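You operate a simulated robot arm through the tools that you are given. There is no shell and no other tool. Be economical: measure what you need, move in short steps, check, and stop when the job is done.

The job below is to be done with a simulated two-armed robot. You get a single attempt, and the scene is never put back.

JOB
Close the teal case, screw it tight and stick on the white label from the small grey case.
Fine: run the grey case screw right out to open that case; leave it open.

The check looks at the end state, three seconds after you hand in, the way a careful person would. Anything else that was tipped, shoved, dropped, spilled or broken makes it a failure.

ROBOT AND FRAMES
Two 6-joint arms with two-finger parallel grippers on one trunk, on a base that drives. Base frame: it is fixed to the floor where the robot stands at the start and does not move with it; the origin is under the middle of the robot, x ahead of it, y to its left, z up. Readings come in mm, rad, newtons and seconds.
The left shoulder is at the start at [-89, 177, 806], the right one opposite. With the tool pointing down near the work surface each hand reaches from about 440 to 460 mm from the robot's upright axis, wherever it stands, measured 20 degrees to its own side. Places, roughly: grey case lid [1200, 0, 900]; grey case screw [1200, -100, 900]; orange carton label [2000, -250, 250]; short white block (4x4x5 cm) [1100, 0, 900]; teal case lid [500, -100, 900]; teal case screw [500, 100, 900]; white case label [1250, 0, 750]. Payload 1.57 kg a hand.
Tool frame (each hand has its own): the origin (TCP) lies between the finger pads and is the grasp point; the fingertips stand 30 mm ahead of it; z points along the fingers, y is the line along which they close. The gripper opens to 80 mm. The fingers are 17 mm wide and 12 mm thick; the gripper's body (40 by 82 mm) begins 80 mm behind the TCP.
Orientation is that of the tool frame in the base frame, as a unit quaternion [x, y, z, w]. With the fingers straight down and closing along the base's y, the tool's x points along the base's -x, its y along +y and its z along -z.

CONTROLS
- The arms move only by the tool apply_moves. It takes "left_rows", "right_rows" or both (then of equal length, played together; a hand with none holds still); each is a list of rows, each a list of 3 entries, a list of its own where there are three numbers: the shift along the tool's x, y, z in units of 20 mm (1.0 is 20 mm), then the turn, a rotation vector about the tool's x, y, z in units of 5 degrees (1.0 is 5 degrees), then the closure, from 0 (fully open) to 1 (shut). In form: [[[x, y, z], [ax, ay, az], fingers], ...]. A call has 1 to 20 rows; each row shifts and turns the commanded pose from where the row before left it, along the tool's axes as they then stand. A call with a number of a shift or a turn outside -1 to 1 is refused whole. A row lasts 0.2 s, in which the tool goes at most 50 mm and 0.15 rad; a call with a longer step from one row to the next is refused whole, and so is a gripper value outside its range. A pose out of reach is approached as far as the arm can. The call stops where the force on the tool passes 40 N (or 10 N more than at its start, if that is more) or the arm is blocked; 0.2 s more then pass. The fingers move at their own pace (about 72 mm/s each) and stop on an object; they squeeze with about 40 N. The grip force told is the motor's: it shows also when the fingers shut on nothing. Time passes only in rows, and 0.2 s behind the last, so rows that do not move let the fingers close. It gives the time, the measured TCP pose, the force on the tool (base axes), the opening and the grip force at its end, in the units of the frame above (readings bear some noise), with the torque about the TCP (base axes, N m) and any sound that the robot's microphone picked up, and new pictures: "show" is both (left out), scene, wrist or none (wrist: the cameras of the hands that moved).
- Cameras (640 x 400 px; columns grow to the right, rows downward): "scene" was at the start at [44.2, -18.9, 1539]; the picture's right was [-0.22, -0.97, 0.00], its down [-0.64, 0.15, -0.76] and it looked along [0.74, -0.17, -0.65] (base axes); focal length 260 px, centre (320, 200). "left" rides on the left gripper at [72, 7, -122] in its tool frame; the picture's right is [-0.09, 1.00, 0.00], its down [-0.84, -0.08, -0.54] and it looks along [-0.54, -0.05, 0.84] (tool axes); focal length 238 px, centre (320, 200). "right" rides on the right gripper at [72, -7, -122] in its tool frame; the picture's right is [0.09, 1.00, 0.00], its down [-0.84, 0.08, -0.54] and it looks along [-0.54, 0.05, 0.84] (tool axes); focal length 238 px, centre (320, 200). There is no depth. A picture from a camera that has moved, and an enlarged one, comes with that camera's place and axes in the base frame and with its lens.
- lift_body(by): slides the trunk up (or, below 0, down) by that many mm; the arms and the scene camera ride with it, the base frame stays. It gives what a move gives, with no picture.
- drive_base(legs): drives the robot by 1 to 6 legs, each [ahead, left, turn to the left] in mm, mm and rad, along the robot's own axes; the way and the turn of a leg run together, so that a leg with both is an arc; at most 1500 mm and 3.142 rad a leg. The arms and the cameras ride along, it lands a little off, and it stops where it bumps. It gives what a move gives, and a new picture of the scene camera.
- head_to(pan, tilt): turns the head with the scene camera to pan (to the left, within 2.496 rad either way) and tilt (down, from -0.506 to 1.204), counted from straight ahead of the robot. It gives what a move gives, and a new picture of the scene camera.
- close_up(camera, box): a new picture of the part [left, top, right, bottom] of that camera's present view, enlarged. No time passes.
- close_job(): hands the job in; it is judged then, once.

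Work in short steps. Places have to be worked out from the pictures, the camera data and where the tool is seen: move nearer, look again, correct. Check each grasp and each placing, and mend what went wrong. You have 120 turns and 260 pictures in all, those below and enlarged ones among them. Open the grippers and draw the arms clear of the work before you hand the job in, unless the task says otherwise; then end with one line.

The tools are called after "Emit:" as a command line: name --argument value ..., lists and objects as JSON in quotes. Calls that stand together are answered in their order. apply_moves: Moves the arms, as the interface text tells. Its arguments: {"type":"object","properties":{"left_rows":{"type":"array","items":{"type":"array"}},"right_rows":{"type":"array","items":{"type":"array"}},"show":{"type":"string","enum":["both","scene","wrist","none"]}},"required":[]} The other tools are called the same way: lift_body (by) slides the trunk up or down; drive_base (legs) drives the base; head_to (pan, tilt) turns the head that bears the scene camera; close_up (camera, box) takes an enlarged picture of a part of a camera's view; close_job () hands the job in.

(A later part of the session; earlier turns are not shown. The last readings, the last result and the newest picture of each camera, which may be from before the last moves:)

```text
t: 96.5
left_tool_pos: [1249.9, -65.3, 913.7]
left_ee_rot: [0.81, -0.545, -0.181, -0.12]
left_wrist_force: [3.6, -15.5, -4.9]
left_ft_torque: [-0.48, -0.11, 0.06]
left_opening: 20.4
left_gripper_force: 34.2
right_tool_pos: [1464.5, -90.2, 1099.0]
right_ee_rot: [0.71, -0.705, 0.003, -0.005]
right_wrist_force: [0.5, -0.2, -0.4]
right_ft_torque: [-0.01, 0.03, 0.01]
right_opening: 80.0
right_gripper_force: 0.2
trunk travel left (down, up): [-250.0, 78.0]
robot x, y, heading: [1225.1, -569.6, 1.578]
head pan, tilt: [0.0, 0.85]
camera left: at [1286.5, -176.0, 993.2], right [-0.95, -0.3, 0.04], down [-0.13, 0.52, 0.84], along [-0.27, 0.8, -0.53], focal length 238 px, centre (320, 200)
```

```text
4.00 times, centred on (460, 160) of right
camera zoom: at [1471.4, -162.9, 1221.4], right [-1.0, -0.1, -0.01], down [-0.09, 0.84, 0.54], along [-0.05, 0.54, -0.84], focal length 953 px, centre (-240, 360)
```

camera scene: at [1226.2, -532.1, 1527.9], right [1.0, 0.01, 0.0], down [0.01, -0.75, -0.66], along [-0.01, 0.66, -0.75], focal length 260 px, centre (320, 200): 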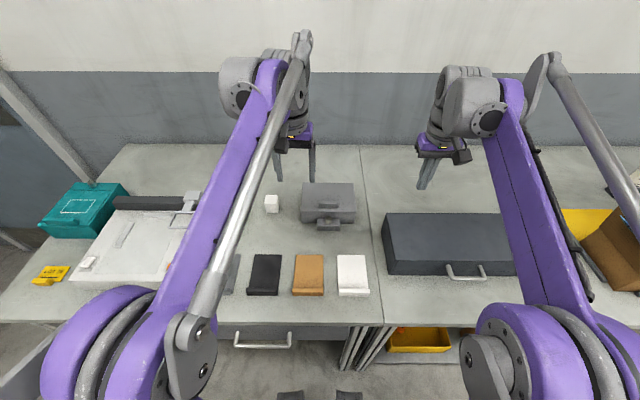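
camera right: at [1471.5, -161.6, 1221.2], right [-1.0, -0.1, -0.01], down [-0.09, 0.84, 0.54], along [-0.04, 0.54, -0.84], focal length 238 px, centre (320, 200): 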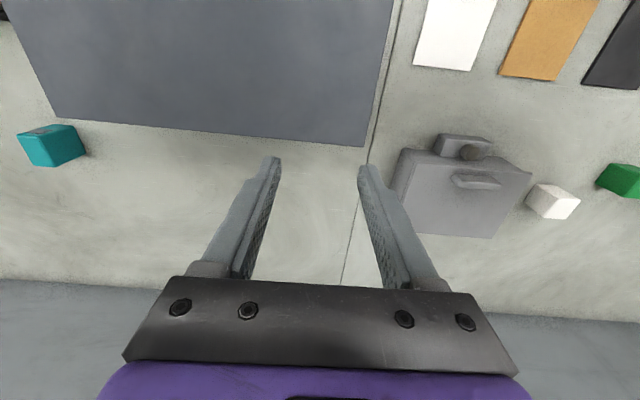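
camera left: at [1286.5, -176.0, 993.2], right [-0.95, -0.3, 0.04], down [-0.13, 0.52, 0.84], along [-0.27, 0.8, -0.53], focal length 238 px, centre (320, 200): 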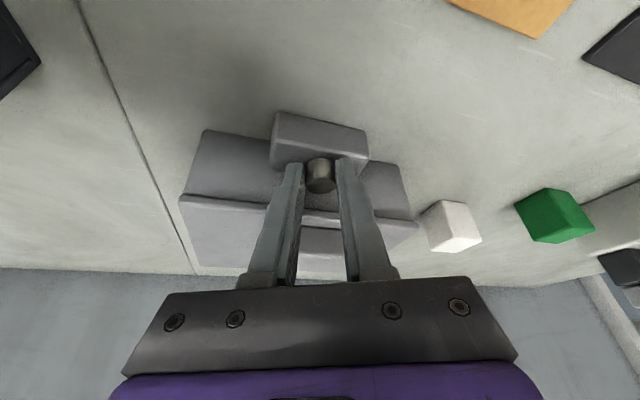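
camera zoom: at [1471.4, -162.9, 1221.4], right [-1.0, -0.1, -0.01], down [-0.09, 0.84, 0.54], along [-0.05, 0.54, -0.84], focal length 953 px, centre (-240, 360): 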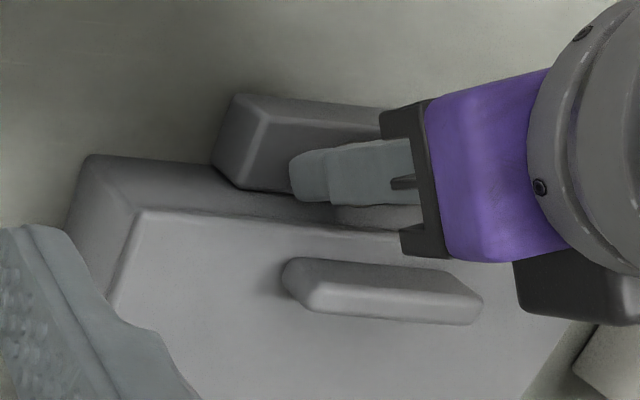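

The lid has settled shut again and the hand is being carried up about 1 mm per stroke, so the screw is coming out. Three more cycles with a small upward follow.

Emit:
apply_moves --left_rows '[[[-0.015, 0, -0.03], [0, 0, 0], 0.65], [[-0.0035, 0.0814, 0.0017], [0.466, 0, 1], 0.65], [[-0.0035, 0.0814, 0.0017], [0.466, 0, 1], 0.65], [[-0.0035, 0.0814, 0.0017], [0.466, 0, 1], 0.65], [[-0.0035, 0.0814, 0.0017], [0.466, 0, 1], 0.65], [[-0.0035, 0.0814, 0.0017], [0.466, 0, 1], 0.65], [[-0.0035, 0.0814, 0.0017], [0.466, 0, 1], 0.65], [[-0.0035, 0.0814, 0.0017], [0.466, 0, 1], 0.65], [[-0.0035, 0.0814, 0.0017], [0.466, 0, 1], 0.65], [[-0.0035, 0.0814, 0.0017], [0.466, 0, 1], 0.65], [[0, 0, 0], [0, 0, 0], 1], [[-0.0035, -0.0814, 0.0017], [-0.466, 0, -1], 1], [[-0.0035, -0.0814, 0.0017], [-0.466, 0, -1], 1], [[-0.0035, -0.0814, 0.0017], [-0.466, 0, -1], 1], [[-0.0035, -0.0814, 0.0017], [-0.466, 0, -1], 1], [[-0.0035, -0.0814, 0.0017], [-0.466, 0, -1], 1], [[-0.0035, -0.0814, 0.0017], [-0.466, 0, -1], 1], [[-0.0035, -0.0814, 0.0017], [-0.466, 0, -1], 1], [[-0.0035, -0.0814, 0.0017], [-0.466, 0, -1], 1], [[-0.0035, -0.0814, 0.0017], [-0.466, 0, -1], 1]]' --show "none"

Emit:
apply_moves --left_rows '[[[-0.015, 0, -0.03], [0, 0, 0], 0.65], [[-0.0035, 0.0814, 0.0017], [0.466, 0, 1], 0.65], [[-0.0035, 0.0814, 0.0017], [0.466, 0, 1], 0.65], [[-0.0035, 0.0814, 0.0017], [0.466, 0, 1], 0.65], [[-0.0035, 0.0814, 0.0017], [0.466, 0, 1], 0.65], [[-0.0035, 0.0814, 0.0017], [0.466, 0, 1], 0.65], [[-0.0035, 0.0814, 0.0017], [0.466, 0, 1], 0.65], [[-0.0035, 0.0814, 0.0017], [0.466, 0, 1], 0.65], [[-0.0035, 0.0814, 0.0017], [0.466, 0, 1], 0.65], [[-0.0035, 0.0814, 0.0017], [0.466, 0, 1], 0.65], [[0, 0, 0], [0, 0, 0], 1], [[-0.0035, -0.0814, 0.0017], [-0.466, 0, -1], 1], [[-0.0035, -0.0814, 0.0017], [-0.466, 0, -1], 1], [[-0.0035, -0.0814, 0.0017], [-0.466, 0, -1], 1], [[-0.0035, -0.0814, 0.0017], [-0.466, 0, -1], 1], [[-0.0035, -0.0814, 0.0017], [-0.466, 0, -1], 1], [[-0.0035, -0.0814, 0.0017], [-0.466, 0, -1], 1], [[-0.0035, -0.0814, 0.0017], [-0.466, 0, -1], 1], [[-0.0035, -0.0814, 0.0017], [-0.466, 0, -1], 1], [[-0.0035, -0.0814, 0.0017], [-0.466, 0, -1], 1]]' --show "none"

Emit:
apply_moves --left_rows '[[[-0.015, 0, -0.03], [0, 0, 0], 0.65], [[-0.0035, 0.0814, 0.0017], [0.466, 0, 1], 0.65], [[-0.0035, 0.0814, 0.0017], [0.466, 0, 1], 0.65], [[-0.0035, 0.0814, 0.0017], [0.466, 0, 1], 0.65], [[-0.0035, 0.0814, 0.0017], [0.466, 0, 1], 0.65], [[-0.0035, 0.0814, 0.0017], [0.466, 0, 1], 0.65], [[-0.0035, 0.0814, 0.0017], [0.466, 0, 1], 0.65], [[-0.0035, 0.0814, 0.0017], [0.466, 0, 1], 0.65], [[-0.0035, 0.0814, 0.0017], [0.466, 0, 1], 0.65], [[-0.0035, 0.0814, 0.0017], [0.466, 0, 1], 0.65], [[0, 0, 0], [0, 0, 0], 1], [[-0.0035, -0.0814, 0.0017], [-0.466, 0, -1], 1], [[-0.0035, -0.0814, 0.0017], [-0.466, 0, -1], 1], [[-0.0035, -0.0814, 0.0017], [-0.466, 0, -1], 1], [[-0.0035, -0.0814, 0.0017], [-0.466, 0, -1], 1], [[-0.0035, -0.0814, 0.0017], [-0.466, 0, -1], 1], [[-0.0035, -0.0814, 0.0017], [-0.466, 0, -1], 1], [[-0.0035, -0.0814, 0.0017], [-0.466, 0, -1], 1], [[-0.0035, -0.0814, 0.0017], [-0.466, 0, -1], 1], [[-0.0035, -0.0814, 0.0017], [-0.466, 0, -1], 1]]' --show "none"

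Emit:
close_up --camera "left" --box '[220, 80, 420, 205]'

Emit:
close_up --camera "right" --box '[380, 110, 540, 210]'

```text
t: 100.7
left_tool_pos: [1250.1, -65.3, 914.4]
left_ee_rot: [0.81, -0.545, -0.179, -0.12]
left_wrist_force: [-4.2, -23.8, -15.9]
left_ft_torque: [-0.64, -0.04, 0.13]
left_opening: 20.3
left_gripper_force: 34.3
right_tool_pos: [1464.3, -91.4, 1099.0]
right_ee_rot: [0.71, -0.705, 0.003, -0.004]
right_wrist_force: [0.7, 0.2, 0.0]
right_ft_torque: [-0.04, -0.02, 0.0]
right_opening: 80.1
right_gripper_force: 0.2
trunk travel left (down, up): [-250.0, 78.0]
robot x, y, heading: [1224.0, -569.5, 1.582]
head pan, tilt: [0.0, 0.85]
```

```text
t: 104.9
left_tool_pos: [1248.7, -64.5, 917.6]
left_ee_rot: [0.809, -0.546, -0.18, -0.12]
left_wrist_force: [4.2, -0.8, 11.8]
left_ft_torque: [0.59, 0.31, -0.03]
left_opening: 20.2
left_gripper_force: 33.9
right_tool_pos: [1466.1, -88.8, 1098.4]
right_ee_rot: [0.71, -0.704, 0.002, -0.004]
right_wrist_force: [0.8, 0.2, -0.3]
right_ft_torque: [0.0, 0.02, -0.01]
right_opening: 79.9
right_gripper_force: 0.1
trunk travel left (down, up): [-250.0, 78.0]
robot x, y, heading: [1222.9, -568.7, 1.581]
head pan, tilt: [0.0, 0.85]
```

```text
t: 109.1
left_tool_pos: [1249.5, -65.3, 918.8]
left_ee_rot: [0.81, -0.546, -0.18, -0.12]
left_wrist_force: [-1.1, -11.1, 5.5]
left_ft_torque: [-0.26, 0.18, 0.07]
left_opening: 20.2
left_gripper_force: 33.6
right_tool_pos: [1464.3, -90.1, 1099.7]
right_ee_rot: [0.71, -0.704, 0.003, -0.004]
right_wrist_force: [0.0, -1.1, 0.9]
right_ft_torque: [0.01, 0.04, 0.0]
right_opening: 80.1
right_gripper_force: 0.0
trunk travel left (down, up): [-250.0, 78.0]
robot x, y, heading: [1224.4, -569.7, 1.582]
head pan, tilt: [0.0, 0.85]
```

```text
3.20 times, centred on (320, 142) of left
camera zoom: at [1286.3, -175.3, 997.7], right [-0.95, -0.3, 0.04], down [-0.13, 0.52, 0.84], along [-0.27, 0.8, -0.53], focal length 763 px, centre (320, 384)
```

zoom: 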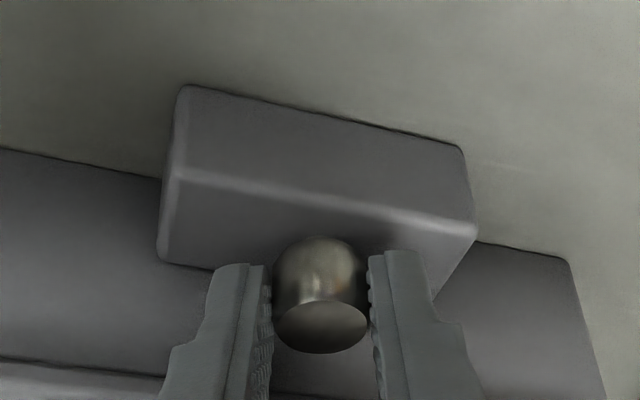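

```text
4.00 times, centred on (460, 160) of right
camera zoom: at [1470.8, -162.9, 1221.6], right [-1.0, -0.1, -0.01], down [-0.09, 0.84, 0.54], along [-0.05, 0.54, -0.84], focal length 953 px, centre (-240, 360)
```

zoom: 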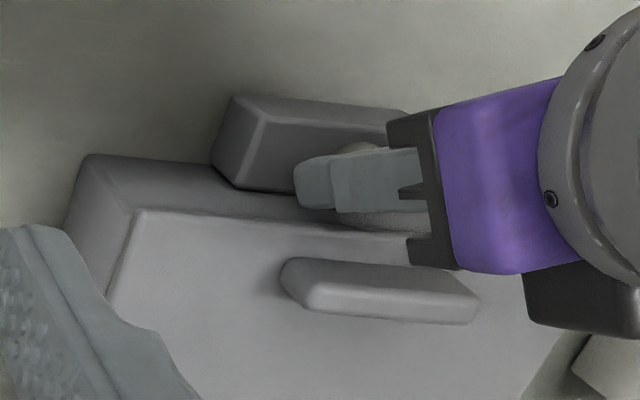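

The knob top has risen about 3 mm over the last 200°. I keep going with four more cycles, without extra lift.

Emit:
apply_moves --left_rows '[[[0, 0, 0], [0, 0, 0], 0.65], [[-0.0035, 0.0814, 0.0017], [0.466, 0, 1], 0.65], [[-0.0035, 0.0814, 0.0017], [0.466, 0, 1], 0.65], [[-0.0035, 0.0814, 0.0017], [0.466, 0, 1], 0.65], [[-0.0035, 0.0814, 0.0017], [0.466, 0, 1], 0.65], [[-0.0035, 0.0814, 0.0017], [0.466, 0, 1], 0.65], [[-0.0035, 0.0814, 0.0017], [0.466, 0, 1], 0.65], [[-0.0035, 0.0814, 0.0017], [0.466, 0, 1], 0.65], [[-0.0035, 0.0814, 0.0017], [0.466, 0, 1], 0.65], [[-0.0035, 0.0814, 0.0017], [0.466, 0, 1], 0.65], [[0, 0, 0], [0, 0, 0], 1], [[-0.0035, -0.0814, 0.0017], [-0.466, 0, -1], 1], [[-0.0035, -0.0814, 0.0017], [-0.466, 0, -1], 1], [[-0.0035, -0.0814, 0.0017], [-0.466, 0, -1], 1], [[-0.0035, -0.0814, 0.0017], [-0.466, 0, -1], 1], [[-0.0035, -0.0814, 0.0017], [-0.466, 0, -1], 1], [[-0.0035, -0.0814, 0.0017], [-0.466, 0, -1], 1], [[-0.0035, -0.0814, 0.0017], [-0.466, 0, -1], 1], [[-0.0035, -0.0814, 0.0017], [-0.466, 0, -1], 1], [[-0.0035, -0.0814, 0.0017], [-0.466, 0, -1], 1]]' --show "none"

Emit:
apply_moves --left_rows '[[[0, 0, 0], [0, 0, 0], 0.65], [[-0.0035, 0.0814, 0.0017], [0.466, 0, 1], 0.65], [[-0.0035, 0.0814, 0.0017], [0.466, 0, 1], 0.65], [[-0.0035, 0.0814, 0.0017], [0.466, 0, 1], 0.65], [[-0.0035, 0.0814, 0.0017], [0.466, 0, 1], 0.65], [[-0.0035, 0.0814, 0.0017], [0.466, 0, 1], 0.65], [[-0.0035, 0.0814, 0.0017], [0.466, 0, 1], 0.65], [[-0.0035, 0.0814, 0.0017], [0.466, 0, 1], 0.65], [[-0.0035, 0.0814, 0.0017], [0.466, 0, 1], 0.65], [[-0.0035, 0.0814, 0.0017], [0.466, 0, 1], 0.65], [[0, 0, 0], [0, 0, 0], 1], [[-0.0035, -0.0814, 0.0017], [-0.466, 0, -1], 1], [[-0.0035, -0.0814, 0.0017], [-0.466, 0, -1], 1], [[-0.0035, -0.0814, 0.0017], [-0.466, 0, -1], 1], [[-0.0035, -0.0814, 0.0017], [-0.466, 0, -1], 1], [[-0.0035, -0.0814, 0.0017], [-0.466, 0, -1], 1], [[-0.0035, -0.0814, 0.0017], [-0.466, 0, -1], 1], [[-0.0035, -0.0814, 0.0017], [-0.466, 0, -1], 1], [[-0.0035, -0.0814, 0.0017], [-0.466, 0, -1], 1], [[-0.0035, -0.0814, 0.0017], [-0.466, 0, -1], 1]]' --show "none"

Emit:
apply_moves --left_rows '[[[0, 0, 0], [0, 0, 0], 0.65], [[-0.0035, 0.0814, 0.0017], [0.466, 0, 1], 0.65], [[-0.0035, 0.0814, 0.0017], [0.466, 0, 1], 0.65], [[-0.0035, 0.0814, 0.0017], [0.466, 0, 1], 0.65], [[-0.0035, 0.0814, 0.0017], [0.466, 0, 1], 0.65], [[-0.0035, 0.0814, 0.0017], [0.466, 0, 1], 0.65], [[-0.0035, 0.0814, 0.0017], [0.466, 0, 1], 0.65], [[-0.0035, 0.0814, 0.0017], [0.466, 0, 1], 0.65], [[-0.0035, 0.0814, 0.0017], [0.466, 0, 1], 0.65], [[-0.0035, 0.0814, 0.0017], [0.466, 0, 1], 0.65], [[0, 0, 0], [0, 0, 0], 1], [[-0.0035, -0.0814, 0.0017], [-0.466, 0, -1], 1], [[-0.0035, -0.0814, 0.0017], [-0.466, 0, -1], 1], [[-0.0035, -0.0814, 0.0017], [-0.466, 0, -1], 1], [[-0.0035, -0.0814, 0.0017], [-0.466, 0, -1], 1], [[-0.0035, -0.0814, 0.0017], [-0.466, 0, -1], 1], [[-0.0035, -0.0814, 0.0017], [-0.466, 0, -1], 1], [[-0.0035, -0.0814, 0.0017], [-0.466, 0, -1], 1], [[-0.0035, -0.0814, 0.0017], [-0.466, 0, -1], 1], [[-0.0035, -0.0814, 0.0017], [-0.466, 0, -1], 1]]' --show "none"

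Emit:
close_up --camera "left" --box '[220, 80, 420, 205]'

Emit:
close_up --camera "right" --box '[380, 110, 540, 210]'

```text
t: 113.3
left_tool_pos: [1248.8, -64.4, 916.9]
left_ee_rot: [0.81, -0.545, -0.18, -0.119]
left_wrist_force: [-1.3, -1.6, -3.8]
left_ft_torque: [-0.15, -0.09, -0.29]
left_opening: 20.3
left_gripper_force: 33.6
right_tool_pos: [1464.6, -88.7, 1099.9]
right_ee_rot: [0.709, -0.705, 0.003, -0.003]
right_wrist_force: [0.1, 0.6, 0.5]
right_ft_torque: [-0.01, 0.0, 0.0]
right_opening: 80.0
right_gripper_force: 0.1
trunk travel left (down, up): [-250.0, 78.0]
robot x, y, heading: [1223.0, -568.6, 1.581]
head pan, tilt: [0.0, 0.85]
```

```text
t: 117.5
left_tool_pos: [1247.7, -64.2, 920.0]
left_ee_rot: [0.809, -0.546, -0.179, -0.121]
left_wrist_force: [-0.6, 0.8, 0.4]
left_ft_torque: [0.04, 0.01, -0.39]
left_opening: 20.6
left_gripper_force: 34.6
right_tool_pos: [1464.2, -89.1, 1099.3]
right_ee_rot: [0.709, -0.705, 0.004, -0.003]
right_wrist_force: [0.7, -0.2, -0.4]
right_ft_torque: [0.0, -0.01, -0.01]
right_opening: 80.0
right_gripper_force: 0.0
trunk travel left (down, up): [-250.0, 78.0]
robot x, y, heading: [1221.0, -569.4, 1.577]
head pan, tilt: [0.0, 0.85]
```

```text
t: 121.7
left_tool_pos: [1249.4, -63.8, 919.5]
left_ee_rot: [0.81, -0.546, -0.179, -0.12]
left_wrist_force: [-5.3, -2.4, -4.4]
left_ft_torque: [-0.07, 0.11, -0.39]
left_opening: 20.4
left_gripper_force: 33.8
right_tool_pos: [1463.6, -88.4, 1100.3]
right_ee_rot: [0.709, -0.705, 0.004, -0.003]
right_wrist_force: [0.5, 0.2, -1.2]
right_ft_torque: [0.0, -0.01, -0.02]
right_opening: 79.8
right_gripper_force: 0.2
trunk travel left (down, up): [-250.0, 78.0]
robot x, y, heading: [1220.6, -566.6, 1.581]
head pan, tilt: [0.0, 0.85]
```

```text
3.20 times, centred on (320, 142) of left
camera zoom: at [1285.6, -173.5, 999.5], right [-0.95, -0.3, 0.04], down [-0.13, 0.52, 0.84], along [-0.27, 0.8, -0.53], focal length 763 px, centre (320, 384)
```

zoom: 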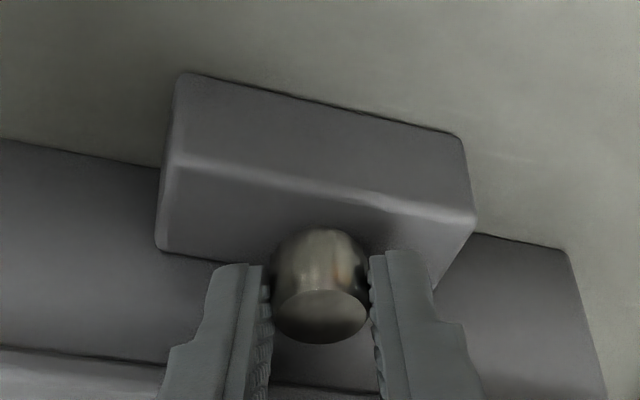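

```text
4.00 times, centred on (460, 160) of right
camera zoom: at [1470.4, -161.4, 1221.0], right [-0.99, -0.1, -0.01], down [-0.09, 0.84, 0.54], along [-0.04, 0.54, -0.84], focal length 953 px, centre (-240, 360)
```

zoom: 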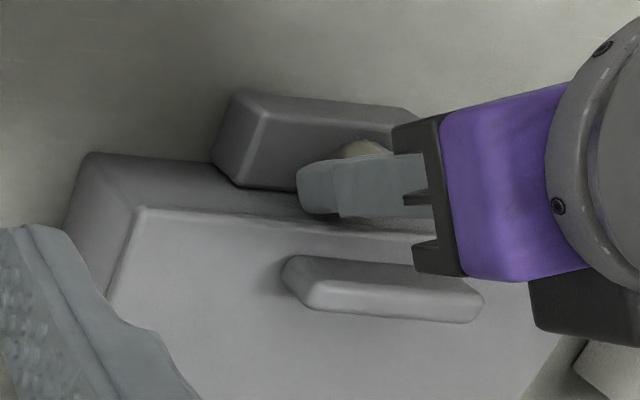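

Torque is now saturated at -0.39 N·m counter-clockwise: the screw is at the end of its outward travel. I release, withdraw along the fingers, and look at the case.

Emit:
apply_moves --left_rows '[[[0, 0, 0], [0, 0, 0], 0.5], [[0, 0, 0], [0, 0, 0], 0.5], [[0, 0, -1], [0, 0, 0], 0.5], [[0, 0, -1], [0, 0, 0], 0.5], [[0, 0, -1], [0.466, 0, 1], 0.5], [[0, 0, -1], [0.466, 0, 1], 0.5], [[0, 0, -1], [0.466, 0, 1], 0.2], [[0, 0, 0], [0.466, 0, 1], 0], [[0, 0, 0], [0, 1, 0], 0], [[0, 0, 0], [0, 1, 0], 0], [[0, 0, 0], [0, 1, 0], 0], [[0, 0, 0], [0, 1, 0], 0], [[0, 0, 0], [0, 1, 0], 0]]'

Emit:
close_up --camera "right" --box '[380, 110, 540, 210]'

Emit:
close_up --camera "scene" --box '[260, 165, 388, 245]'

```text
t: 124.5
left_tool_pos: [1264.1, -102.9, 1010.3]
left_ee_rot: [-0.706, 0.708, -0.001, -0.001]
left_wrist_force: [-0.1, 0.5, 1.0]
left_ft_torque: [-0.02, 0.01, 0.01]
left_opening: 79.9
left_gripper_force: 0.2
right_tool_pos: [1464.6, -87.6, 1098.3]
right_ee_rot: [0.709, -0.705, 0.004, -0.003]
right_wrist_force: [0.3, 0.3, -0.1]
right_ft_torque: [-0.01, 0.02, -0.01]
right_opening: 80.3
right_gripper_force: 0.1
trunk travel left (down, up): [-250.0, 78.0]
robot x, y, heading: [1224.1, -568.1, 1.583]
head pan, tilt: [0.0, 0.85]
camera scene: at [1225.9, -531.7, 1527.8], right [1.0, 0.01, 0.0], down [0.01, -0.75, -0.66], along [-0.01, 0.66, -0.75], focal length 260 px, centre (320, 200)
camera left: at [1255.7, -174.0, 1131.5], right [-1.0, 0.09, 0.0], down [0.08, 0.84, 0.54], along [0.05, 0.54, -0.84], focal length 238 px, centre (320, 200)
```

scene: 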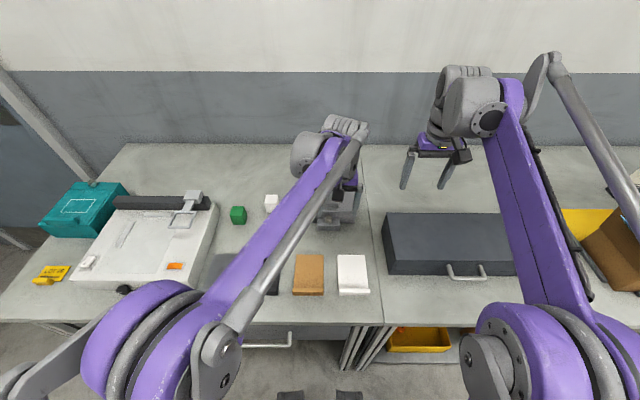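
left: 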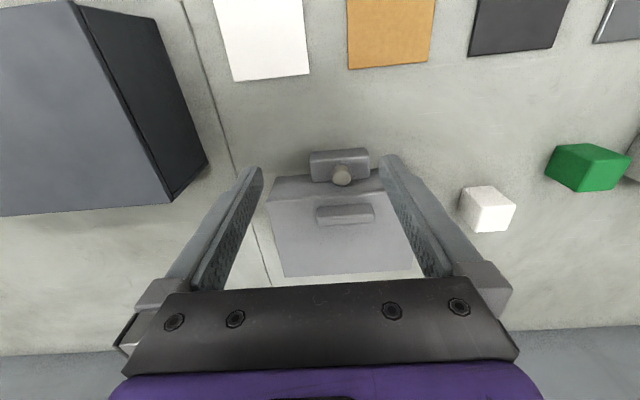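

```text
4.00 times, centred on (460, 160) of right
camera zoom: at [1471.1, -160.9, 1220.8], right [-1.0, -0.1, -0.01], down [-0.09, 0.84, 0.54], along [-0.05, 0.54, -0.84], focal length 953 px, centre (-240, 360)
```

zoom: 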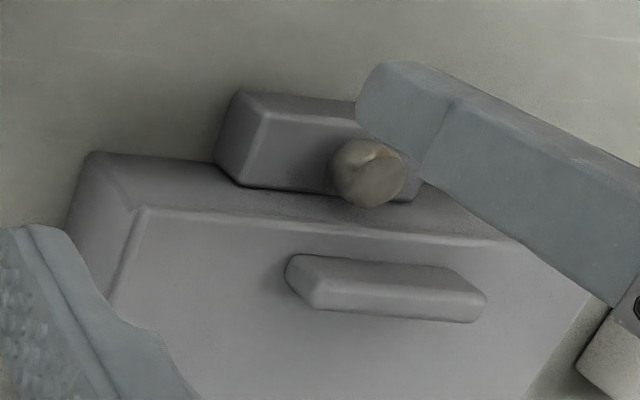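

```text
5.00 times, centred on (324, 205) of scene
camera zoom: at [1225.9, -531.7, 1527.8], right [1.0, 0.01, 0.0], down [0.01, -0.75, -0.66], along [-0.01, 0.66, -0.75], focal length 1298 px, centre (300, 175)
```

zoom: 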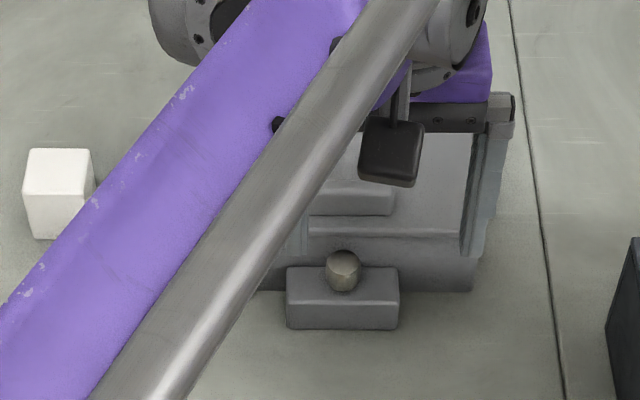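

The screw stands ~4 mm higher and the case is undisturbed. The lid handle spans x 1215–1273, y≈-27, top z≈942; I'll pinch its ends (fingers along x) so that it can pivot, checking the grasp first.

Emit:
apply_moves --left_rows '[[[-0.95, 0.25, 0], [0, 0, 0], 0], [[-0.95, 0.25, 0], [0, 0, 0], 0], [[-0.95, 0.25, 0], [0, 0, 0], 0], [[-0.95, 0.25, 0], [0, 0, 0], 0], [[0, 0, 0.5], [0, 0, 0], 0]]' --show "wrist"

Emit:
close_up --camera "right" --box '[380, 110, 540, 210]'

```text
t: 125.7
left_tool_pos: [1243.3, -28.9, 1000.5]
left_ee_rot: [-0.705, 0.709, -0.001, -0.001]
left_wrist_force: [0.2, 0.2, 0.3]
left_ft_torque: [0.0, 0.02, -0.01]
left_opening: 80.1
left_gripper_force: 0.1
right_tool_pos: [1465.4, -91.1, 1098.8]
right_ee_rot: [0.709, -0.705, 0.004, -0.003]
right_wrist_force: [-1.3, 0.3, 0.1]
right_ft_torque: [0.03, -0.02, -0.02]
right_opening: 79.8
right_gripper_force: 0.1
trunk travel left (down, up): [-250.0, 78.0]
robot x, y, heading: [1225.6, -572.6, 1.58]
head pan, tilt: [0.0, 0.85]
camera left: at [1235.4, -99.7, 1122.2], right [-1.0, 0.1, 0.0], down [0.08, 0.84, 0.54], along [0.05, 0.54, -0.84], focal length 238 px, centre (320, 200)
```

left: 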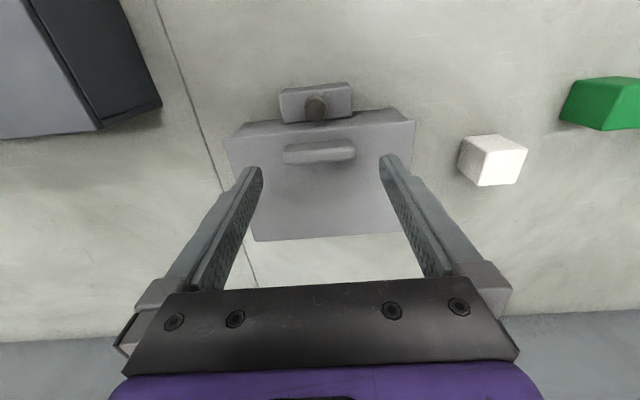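

```text
4.00 times, centred on (460, 160) of right
camera zoom: at [1471.1, -161.9, 1221.1], right [-1.0, -0.1, -0.01], down [-0.09, 0.84, 0.54], along [-0.05, 0.54, -0.84], focal length 953 px, centre (-240, 360)
```

zoom: 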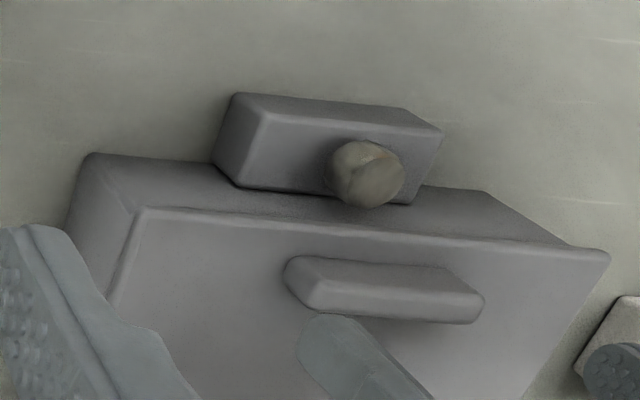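

Handle is confirmed centred at [1243,-26,940]. I go down to TCP z ≈ 959 and close on its ends.

Emit:
apply_moves --left_rows '[[[-0.1, 0, 1], [0, 0, 0], 0], [[0, 0, 1], [0, 0, 0], 0], [[0, 0, 0.08], [0, 0, 0], 0], [[0, 0, 0], [0, 0, 0], 1], [[0, 0, 0], [0, 0, 0], 1], [[0, 0, 0], [0, 0, 0], 1]]' --show "wrist"

Emit:
close_up --camera "right" --box '[380, 110, 540, 210]'

```text
t: 127.1
left_tool_pos: [1245.3, -25.2, 959.9]
left_ee_rot: [-0.706, 0.708, -0.001, -0.002]
left_wrist_force: [5.9, 0.9, -2.3]
left_ft_torque: [-0.08, -0.41, -0.06]
left_opening: 59.8
left_gripper_force: 44.7
right_tool_pos: [1465.9, -89.2, 1099.0]
right_ee_rot: [0.71, -0.705, 0.003, -0.003]
right_wrist_force: [-0.1, -0.5, 0.5]
right_ft_torque: [0.01, 0.01, -0.01]
right_opening: 79.8
right_gripper_force: 0.0
trunk travel left (down, up): [-250.0, 78.0]
robot x, y, heading: [1228.2, -571.7, 1.582]
head pan, tilt: [0.0, 0.85]
camera left: at [1236.8, -96.6, 1080.4], right [-1.0, 0.1, 0.0], down [0.08, 0.84, 0.54], along [0.05, 0.54, -0.84], focal length 238 px, centre (320, 200)
```

left: 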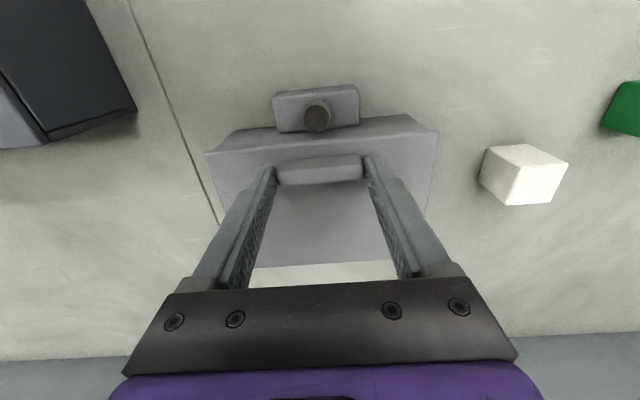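

```text
4.00 times, centred on (460, 160) of right
camera zoom: at [1471.9, -161.4, 1220.8], right [-1.0, -0.1, -0.01], down [-0.09, 0.84, 0.54], along [-0.05, 0.54, -0.84], focal length 953 px, centre (-240, 360)
```

zoom: 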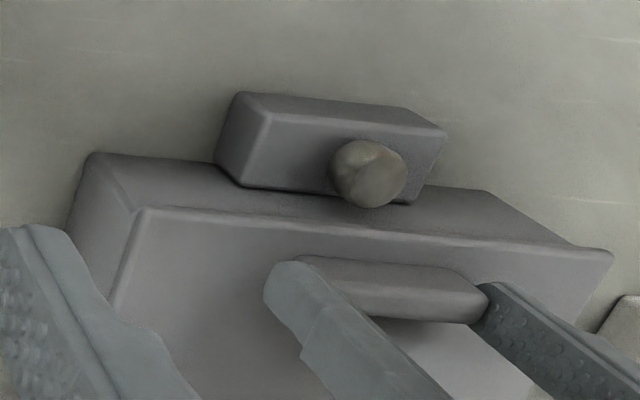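

The handle is held (59.8 mm). I lift along the hinge arc to about 20°, and watch the forces.

Emit:
apply_moves --left_rows '[[[-0.11, 0, -0.33], [0, 0, 0], 1], [[-0.11, 0, -0.32], [0, 0, 0], 1], [[-0.12, 0, -0.31], [0, 0, 0], 1], [[-0.15, 0, -0.3], [0, 0, 0], 1], [[-0.16, 0, -0.3], [0, 0, 0], 1], [[-0.18, 0, -0.28], [0, 0, 0], 1]]'

Emit:
close_up --camera "right" --box '[340, 100, 580, 250]'

```text
t: 128.5
left_tool_pos: [1245.4, -9.8, 996.7]
left_ee_rot: [-0.707, 0.707, 0.0, -0.002]
left_wrist_force: [6.5, -12.2, -6.4]
left_ft_torque: [-1.51, -0.3, 0.17]
left_opening: 60.0
left_gripper_force: 45.4
right_tool_pos: [1465.4, -89.3, 1100.2]
right_ee_rot: [0.709, -0.705, 0.003, -0.004]
right_wrist_force: [-0.5, 0.6, 0.3]
right_ft_torque: [0.0, 0.02, 0.0]
right_opening: 79.8
right_gripper_force: 0.2
trunk travel left (down, up): [-250.0, 78.0]
robot x, y, heading: [1223.4, -571.3, 1.577]
head pan, tilt: [0.0, 0.85]
camera scene: at [1226.7, -533.6, 1527.9], right [1.0, 0.01, 0.0], down [0.01, -0.75, -0.66], along [-0.01, 0.66, -0.75], focal length 260 px, centre (320, 200)
camera left: at [1237.0, -80.3, 1117.5], right [-1.0, 0.09, 0.0], down [0.08, 0.84, 0.54], along [0.05, 0.54, -0.84], focal length 238 px, centre (320, 200)
```

scene: 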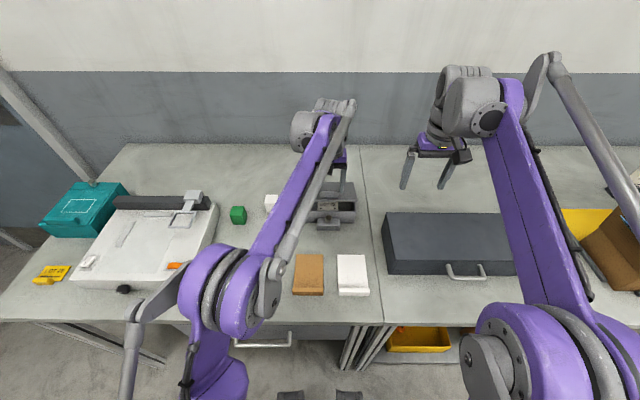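
left: 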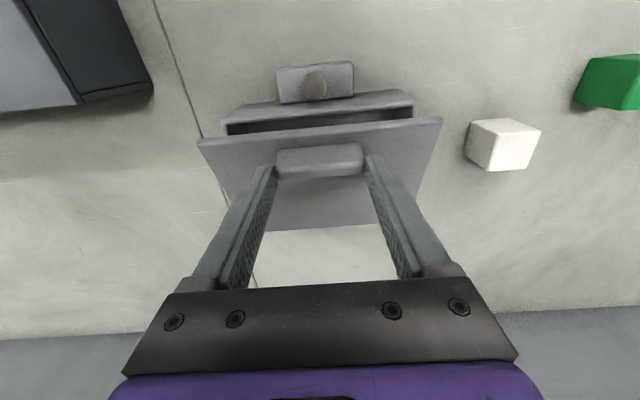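

```text
2.67 times, centred on (460, 175) of right
camera zoom: at [1471.7, -162.5, 1221.2], right [-1.0, -0.1, -0.01], down [-0.09, 0.84, 0.54], along [-0.05, 0.54, -0.84], focal length 636 px, centre (-53, 267)
```

zoom: 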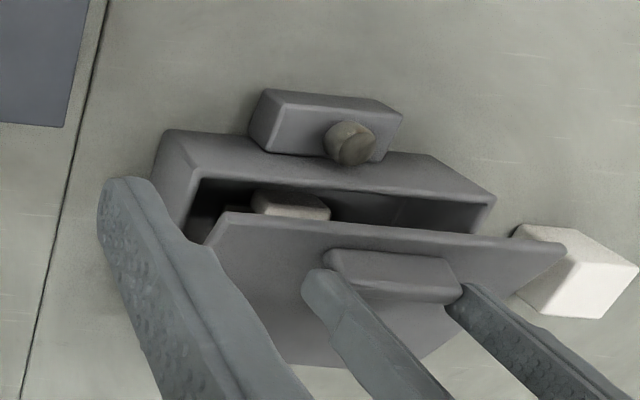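

The lid hinges up smoothly, pivoting in the grip. I continue to ~45°.

Emit:
apply_moves --left_rows '[[[-0.16, 0, -0.28], [0, 0, 0], 1], [[-0.18, 0, -0.28], [0, 0, 0], 1], [[-0.2, 0, -0.26], [0, 0, 0], 1], [[-0.23, 0, -0.24], [0, 0, 0], 1], [[-0.25, 0, -0.23], [0, 0, 0], 1], [[-0.26, 0, -0.22], [0, 0, 0], 1], [[-0.27, 0, -0.19], [0, 0, 0], 1], [[-0.28, 0, -0.18], [0, 0, 0], 1]]'

Emit:
close_up --camera "right" --box '[340, 100, 580, 250]'

```text
t: 130.3
left_tool_pos: [1244.9, 21.5, 1028.4]
left_ee_rot: [-0.706, 0.708, -0.001, -0.001]
left_wrist_force: [6.6, -7.3, -8.3]
left_ft_torque: [-1.39, -0.12, -0.03]
left_opening: 59.8
left_gripper_force: 45.3
left hand out of reach, approached as far as the arm can: row 8
right_tool_pos: [1465.3, -89.9, 1098.1]
right_ee_rot: [0.709, -0.705, 0.003, -0.003]
right_wrist_force: [0.1, 0.8, -0.1]
right_ft_torque: [-0.02, -0.02, -0.01]
right_opening: 80.3
right_gripper_force: 0.0
trunk travel left (down, up): [-250.0, 78.0]
robot x, y, heading: [1223.4, -569.2, 1.58]
head pan, tilt: [0.0, 0.85]
camera scene: at [1226.8, -532.8, 1527.8], right [1.0, 0.01, 0.0], down [0.01, -0.75, -0.66], along [-0.01, 0.66, -0.75], focal length 260 px, centre (320, 200)
camera left: at [1236.9, -49.6, 1150.9], right [-1.0, 0.1, 0.0], down [0.08, 0.84, 0.54], along [0.05, 0.54, -0.84], focal length 238 px, centre (320, 200)
```

scene: 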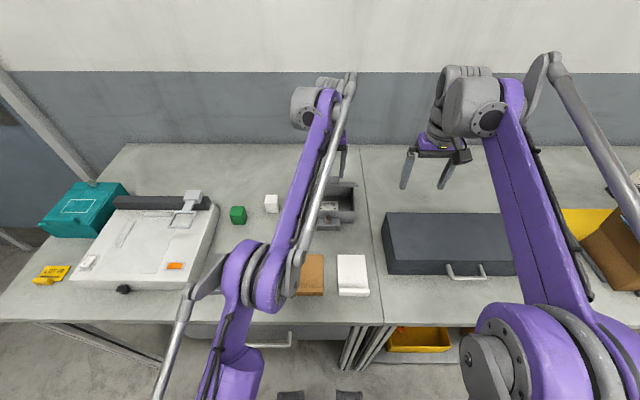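
left: 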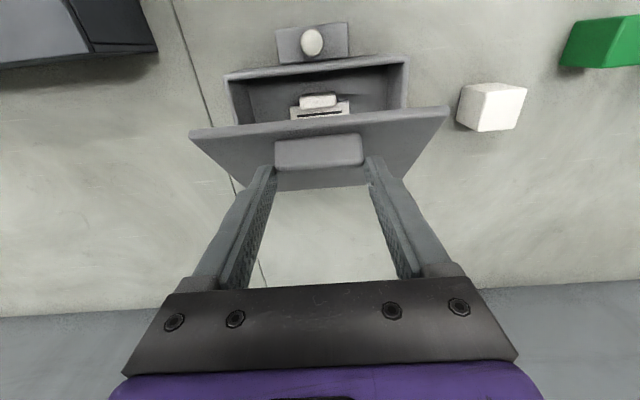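

```text
2.67 times, centred on (460, 175) of right
camera zoom: at [1471.8, -161.8, 1221.0], right [-1.0, -0.1, -0.01], down [-0.09, 0.84, 0.54], along [-0.05, 0.54, -0.84], focal length 636 px, centre (-53, 267)
```

zoom: 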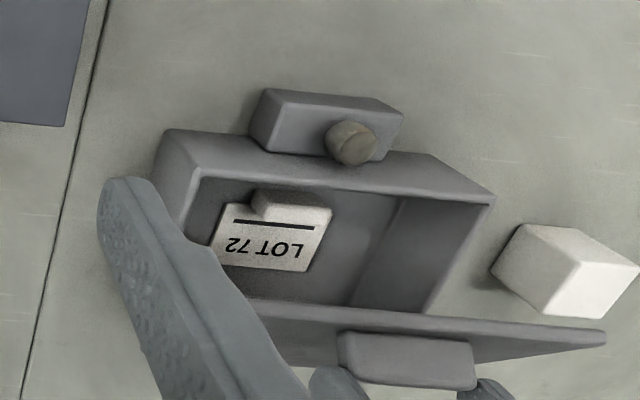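

The arm nears its reach with a vertical hand; the lid is at ~42° and the label (with a tab) is visible inside. I continue the arc while leaning the hand forward to keep within reach.

Emit:
apply_moves --left_rows '[[[-0.13, 0, -0.12], [0, -1, 0], 1], [[-0.14, 0, -0.11], [0, -1, 0], 1], [[-0.15, 0, -0.097], [0, -1, 0], 1], [[-0.232, 0, -0.022], [0, -1, 0], 1], [[-0.233, 0, 0], [0, -1, 0], 1], [[-0.232, 0, 0.018], [0, -1, 0], 1]]'

Emit:
close_up --camera "right" --box '[340, 100, 580, 250]'

```text
t: 131.7
left_tool_pos: [1245.1, 41.3, 1041.1]
left_ee_rot: [-0.682, 0.683, 0.184, 0.183]
left_wrist_force: [7.1, -14.8, 4.9]
left_ft_torque: [-1.62, -0.12, -0.02]
left_opening: 59.7
left_gripper_force: 44.9
right_tool_pos: [1467.0, -91.0, 1099.9]
right_ee_rot: [0.709, -0.705, 0.002, -0.004]
right_wrist_force: [-0.3, -1.4, 0.1]
right_ft_torque: [0.0, 0.0, 0.02]
right_opening: 80.1
right_gripper_force: 0.0
trunk travel left (down, up): [-250.0, 78.0]
robot x, y, heading: [1221.8, -568.2, 1.584]
head pan, tilt: [0.0, 0.85]
camera scene: at [1226.9, -535.1, 1527.9], right [1.0, 0.01, 0.0], down [0.01, -0.75, -0.66], along [-0.01, 0.66, -0.75], focal length 260 px, centre (320, 200)
camera left: at [1236.8, -81.1, 1110.8], right [-1.0, 0.08, 0.05], down [0.08, 0.45, 0.89], along [0.05, 0.89, -0.46], focal length 238 px, centre (320, 200)
```

scene: 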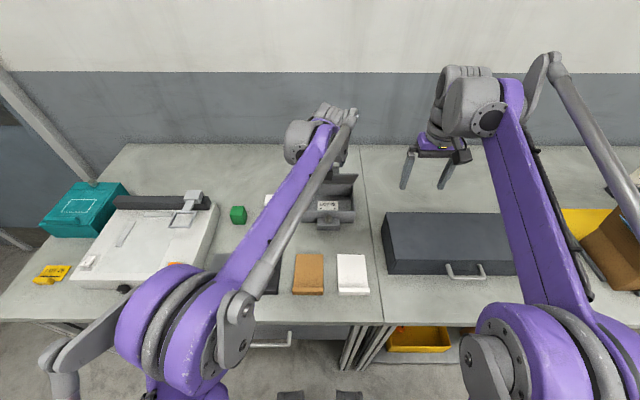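
left: 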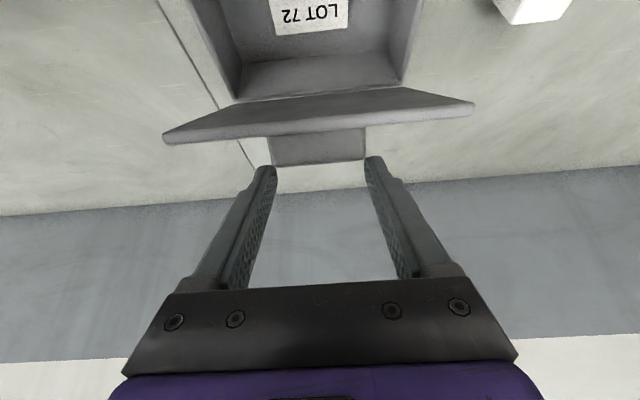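

```text
2.67 times, centred on (460, 175) of right
camera zoom: at [1471.9, -163.7, 1221.6], right [-1.0, -0.1, -0.01], down [-0.09, 0.83, 0.54], along [-0.05, 0.54, -0.84], focal length 636 px, centre (-53, 267)
```

zoom: 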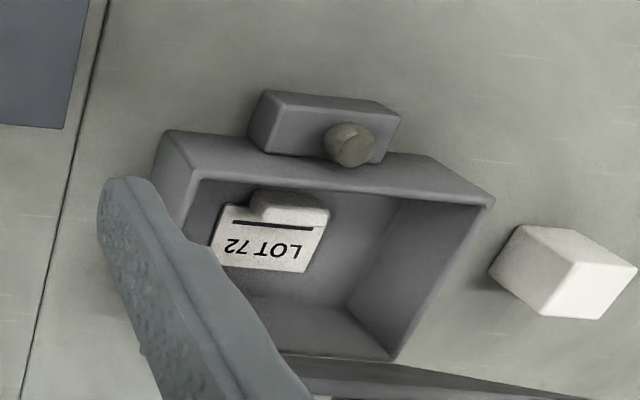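

Lid at about 60°, still smooth. I carry on to ~75–80°.

Emit:
apply_moves --left_rows '[[[-0.216, 0, 0.123], [0, -1, 0], 1], [[-0.205, 0, 0.141], [0, -1, 0], 1], [[-0.19, 0, 0.159], [0, -1, 0], 1], [[-0.18, 0, 0.25], [0, -0.6, 0], 1], [[-0.17, 0, 0.26], [0, -0.6, 0], 1], [[-0.16, 0, 0.27], [0, -0.6, 0], 1]]'

Emit:
close_up --camera "scene" --box '[240, 90, 400, 250]'

```text
t: 133.1
left_tool_pos: [1244.2, 76.5, 1038.7]
left_ee_rot: [-0.629, 0.632, 0.32, 0.321]
left_wrist_force: [0.0, 0.2, -0.2]
left_ft_torque: [0.0, 0.01, 0.0]
left_opening: 0.0
left_gripper_force: 21.7
right_tool_pos: [1464.3, -88.4, 1098.6]
right_ee_rot: [0.71, -0.705, 0.004, -0.004]
right_wrist_force: [-1.6, -0.3, 0.8]
right_ft_torque: [-0.02, -0.01, 0.03]
right_opening: 79.9
right_gripper_force: 0.0
trunk travel left (down, up): [-250.0, 78.0]
robot x, y, heading: [1223.5, -568.1, 1.579]
head pan, tilt: [0.0, 0.85]
camera scene: at [1225.8, -532.3, 1527.8], right [1.0, 0.01, 0.0], down [0.01, -0.75, -0.66], along [-0.01, 0.66, -0.75], focal length 260 px, centre (320, 200)
camera left: at [1236.8, -63.1, 1050.9], right [-1.0, 0.06, 0.07], down [0.08, 0.05, 1.0], along [0.05, 1.0, -0.06], focal length 238 px, centre (320, 200)
```

scene: 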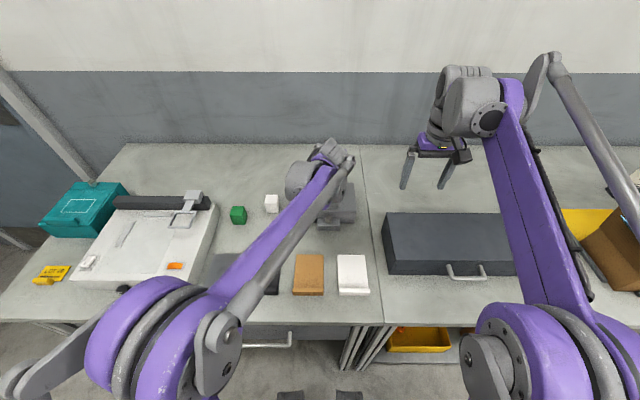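
left: 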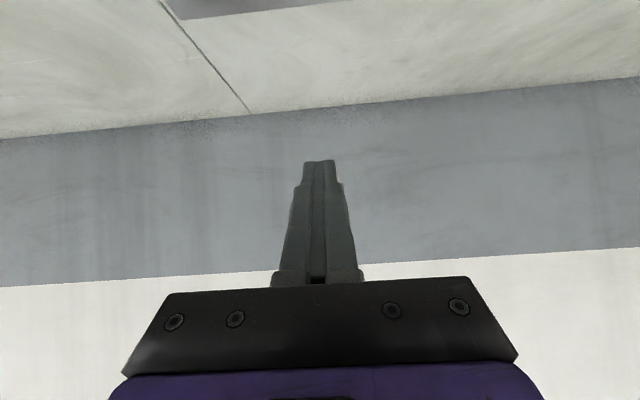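

```text
2.50 times, centred on (320, 170) of scene
camera zoom: at [1225.8, -532.3, 1527.8], right [1.0, 0.01, 0.0], down [0.01, -0.75, -0.66], along [-0.01, 0.66, -0.75], focal length 649 px, centre (320, 275)
```

zoom: 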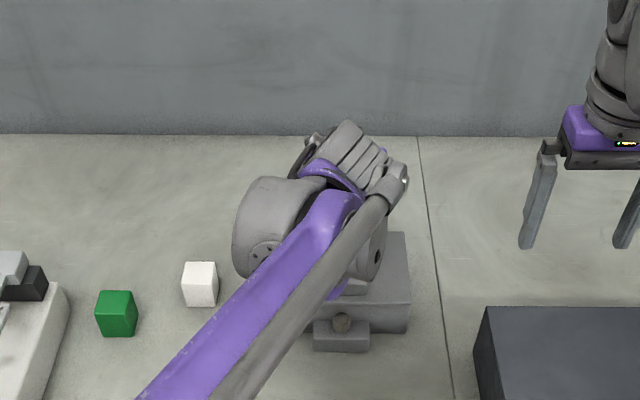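

The handle slipped out near 70° and the lid fell shut. I'll raise the trunk for more reach (less lean needed) and grip the handle deeper; first I straighten the hand and go back above the handle.

Emit:
apply_moves --left_rows '[[[0, 0, -0.5], [0, 1, 0], 0], [[0, 0, -0.5], [0, 1, 0], 0], [[0, 0, 0], [0, 1, 0], 0], [[0, 0, 0], [0, 1, 0], 0], [[0, 0, 0], [0, 1, 0], 0], [[0, 0, 0], [0, 1, 0], 0], [[0, 0, 0], [0, 1, 0], 0], [[0, 0, 0], [0, 1, 0], 0], [[0, 0, 0], [0, 1, 0], 0], [[0, 0, 0], [0, 1, 0], 0], [[0, 0, 0], [0, 0.78, 0], 0], [[1, 0, 0], [0, 0, 0], 0], [[1, 0, 0], [0, 0, 0], 0], [[1, 0, 0], [0, 0, 0], 0], [[1, 0, 0], [0, 0, 0], 0]]' --show "none"

Emit:
lift_body --by 75

Emit:
apply_moves --left_rows '[[[0, 0, 1], [0, 0, 0], 0], [[0, 0, 1], [0, 0, 0], 0], [[0, 0, 1], [0, 0, 0], 0]]' --show "wrist"

```text
t: 136.3
left_tool_pos: [1228.0, -78.7, 1017.4]
left_ee_rot: [-0.706, 0.709, -0.001, 0.001]
left_wrist_force: [-0.3, 0.1, -0.3]
left_ft_torque: [0.01, 0.0, -0.02]
left_opening: 79.8
left_gripper_force: 0.0
left hand out of reach, approached as far as the arm can: row 9, 10, 11
right_tool_pos: [1465.3, -89.9, 1099.8]
right_ee_rot: [0.709, -0.705, 0.003, -0.004]
right_wrist_force: [-0.4, 0.0, -0.1]
right_ft_torque: [0.01, 0.01, 0.01]
right_opening: 80.1
right_gripper_force: 0.0
trunk travel left (down, up): [-250.0, 78.0]
robot x, y, heading: [1223.8, -566.1, 1.581]
head pan, tilt: [0.0, 0.85]
```

```text
t: 137.4
left_tool_pos: [1227.2, -77.6, 1093.3]
left_ee_rot: [-0.706, 0.708, 0.0, 0.0]
left_wrist_force: [-0.5, -0.6, -0.3]
left_ft_torque: [0.03, 0.02, -0.01]
left_opening: 79.8
left_gripper_force: 0.0
right_tool_pos: [1464.7, -90.4, 1174.3]
right_ee_rot: [0.709, -0.705, 0.004, -0.004]
right_wrist_force: [0.6, 0.2, 0.2]
right_ft_torque: [0.01, -0.01, 0.03]
right_opening: 80.0
right_gripper_force: 0.1
trunk travel left (down, up): [-325.0, 3.0]
robot x, y, heading: [1224.7, -570.5, 1.584]
head pan, tilt: [0.0, 0.85]
```

```text
t: 138.2
left_tool_pos: [1228.6, -77.6, 1032.9]
left_ee_rot: [-0.706, 0.709, 0.0, 0.0]
left_wrist_force: [0.2, 0.4, 0.9]
left_ft_torque: [-0.02, 0.02, 0.03]
left_opening: 80.1
left_gripper_force: 0.0
right_tool_pos: [1464.7, -89.1, 1173.3]
right_ee_rot: [0.71, -0.705, 0.004, -0.004]
right_wrist_force: [-0.6, -0.6, -0.2]
right_ft_torque: [-0.01, 0.0, 0.0]
right_opening: 80.1
right_gripper_force: 0.0
trunk travel left (down, up): [-325.0, 3.0]
robot x, y, heading: [1224.9, -566.2, 1.578]
head pan, tilt: [0.0, 0.85]
camera left: at [1219.8, -147.7, 1154.4], right [-1.0, 0.09, 0.0], down [0.08, 0.84, 0.54], along [0.05, 0.54, -0.84], focal length 238 px, centre (320, 200)
```

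left: 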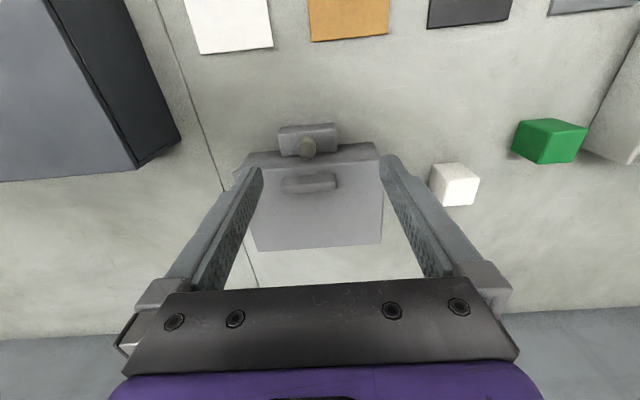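

The case is unmoved. I go over the handle at [1244,-24] and down to TCP z ≈ 950 for a deeper grip.

Emit:
apply_moves --left_rows '[[[-0.893, -0.267, 0], [0, 0, 0], 0], [[-0.893, -0.267, 0], [0, 0, 0], 0], [[-0.893, -0.267, 0], [0, 0, 0], 0], [[0, 0, 1], [0, 0, 0], 0], [[0, 0, 1], [0, 0, 0], 0], [[0, 0, 1], [0, 0, 0], 0], [[0, 0, 1], [0, 0, 0], 0], [[0, 0, 0.15], [0, 0, 0], 0], [[0, 0, 0], [0, 0, 0], 1], [[0, 0, 0], [0, 0, 0], 1], [[0, 0, 0], [0, 0, 0], 1]]' --show "wrist"

```text
t: 140.6
left_tool_pos: [1244.4, -23.0, 950.3]
left_ee_rot: [-0.706, 0.708, 0.0, 0.0]
left_wrist_force: [2.6, -0.4, -1.8]
left_ft_torque: [-0.13, -0.36, -0.06]
left_opening: 59.5
left_gripper_force: 44.5
right_tool_pos: [1465.5, -89.5, 1173.7]
right_ee_rot: [0.709, -0.705, 0.003, -0.004]
right_wrist_force: [-0.2, -0.2, -0.8]
right_ft_torque: [0.01, 0.05, -0.01]
right_opening: 79.8
right_gripper_force: 0.1
trunk travel left (down, up): [-325.0, 3.0]
robot x, y, heading: [1225.0, -568.0, 1.58]
head pan, tilt: [0.0, 0.85]
camera left: at [1236.8, -93.5, 1072.1], right [-1.0, 0.1, 0.0], down [0.08, 0.84, 0.54], along [0.05, 0.54, -0.84], focal length 238 px, centre (320, 200)
```

left: 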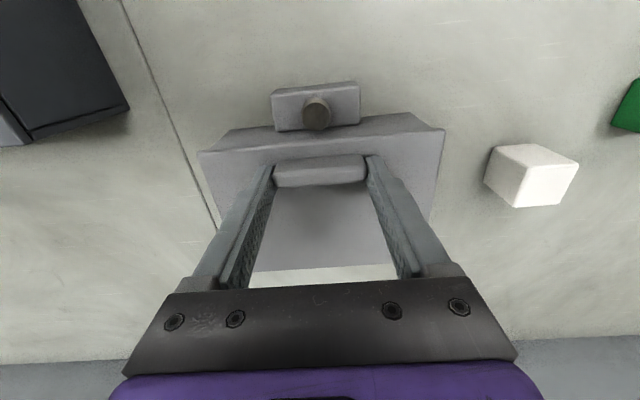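

Deeper grip holds (59.5 mm). I lift along the arc to ~50° with the hand vertical.

Emit:
apply_moves --left_rows '[[[-0.14, 0, -0.47], [0, 0, 0], 1], [[-0.14, 0, -0.47], [0, 0, 0], 1], [[-0.22, 0, -0.44], [0, 0, 0], 1], [[-0.22, 0, -0.44], [0, 0, 0], 1], [[-0.295, 0, -0.395], [0, 0, 0], 1], [[-0.295, 0, -0.395], [0, 0, 0], 1], [[-0.36, 0, -0.34], [0, 0, 0], 1], [[-0.36, 0, -0.34], [0, 0, 0], 1], [[-0.41, 0, -0.27], [0, 0, 0], 1], [[-0.41, 0, -0.27], [0, 0, 0], 1]]' --show "wrist"

```text
t: 142.8
left_tool_pos: [1246.3, 34.6, 1027.7]
left_ee_rot: [-0.706, 0.708, 0.001, 0.0]
left_wrist_force: [9.5, -10.2, -7.0]
left_ft_torque: [-1.46, -0.2, 0.03]
left_opening: 59.6
left_gripper_force: 45.2
right_tool_pos: [1465.4, -89.2, 1173.9]
right_ee_rot: [0.709, -0.705, 0.002, -0.004]
right_wrist_force: [0.0, 0.2, -0.3]
right_ft_torque: [-0.05, -0.02, -0.03]
right_opening: 80.0
right_gripper_force: 0.0
trunk travel left (down, up): [-325.0, 3.0]
robot x, y, heading: [1221.0, -574.4, 1.581]
head pan, tilt: [0.0, 0.85]
camera left: at [1237.0, -37.2, 1149.4], right [-1.0, 0.1, 0.0], down [0.08, 0.84, 0.54], along [0.05, 0.54, -0.84], focal length 238 px, centre (320, 200)
```

left: 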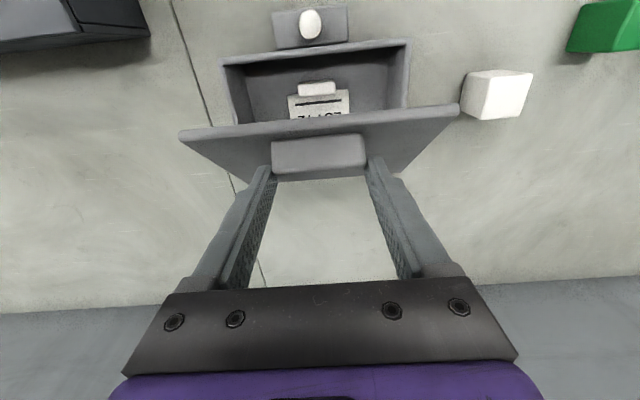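

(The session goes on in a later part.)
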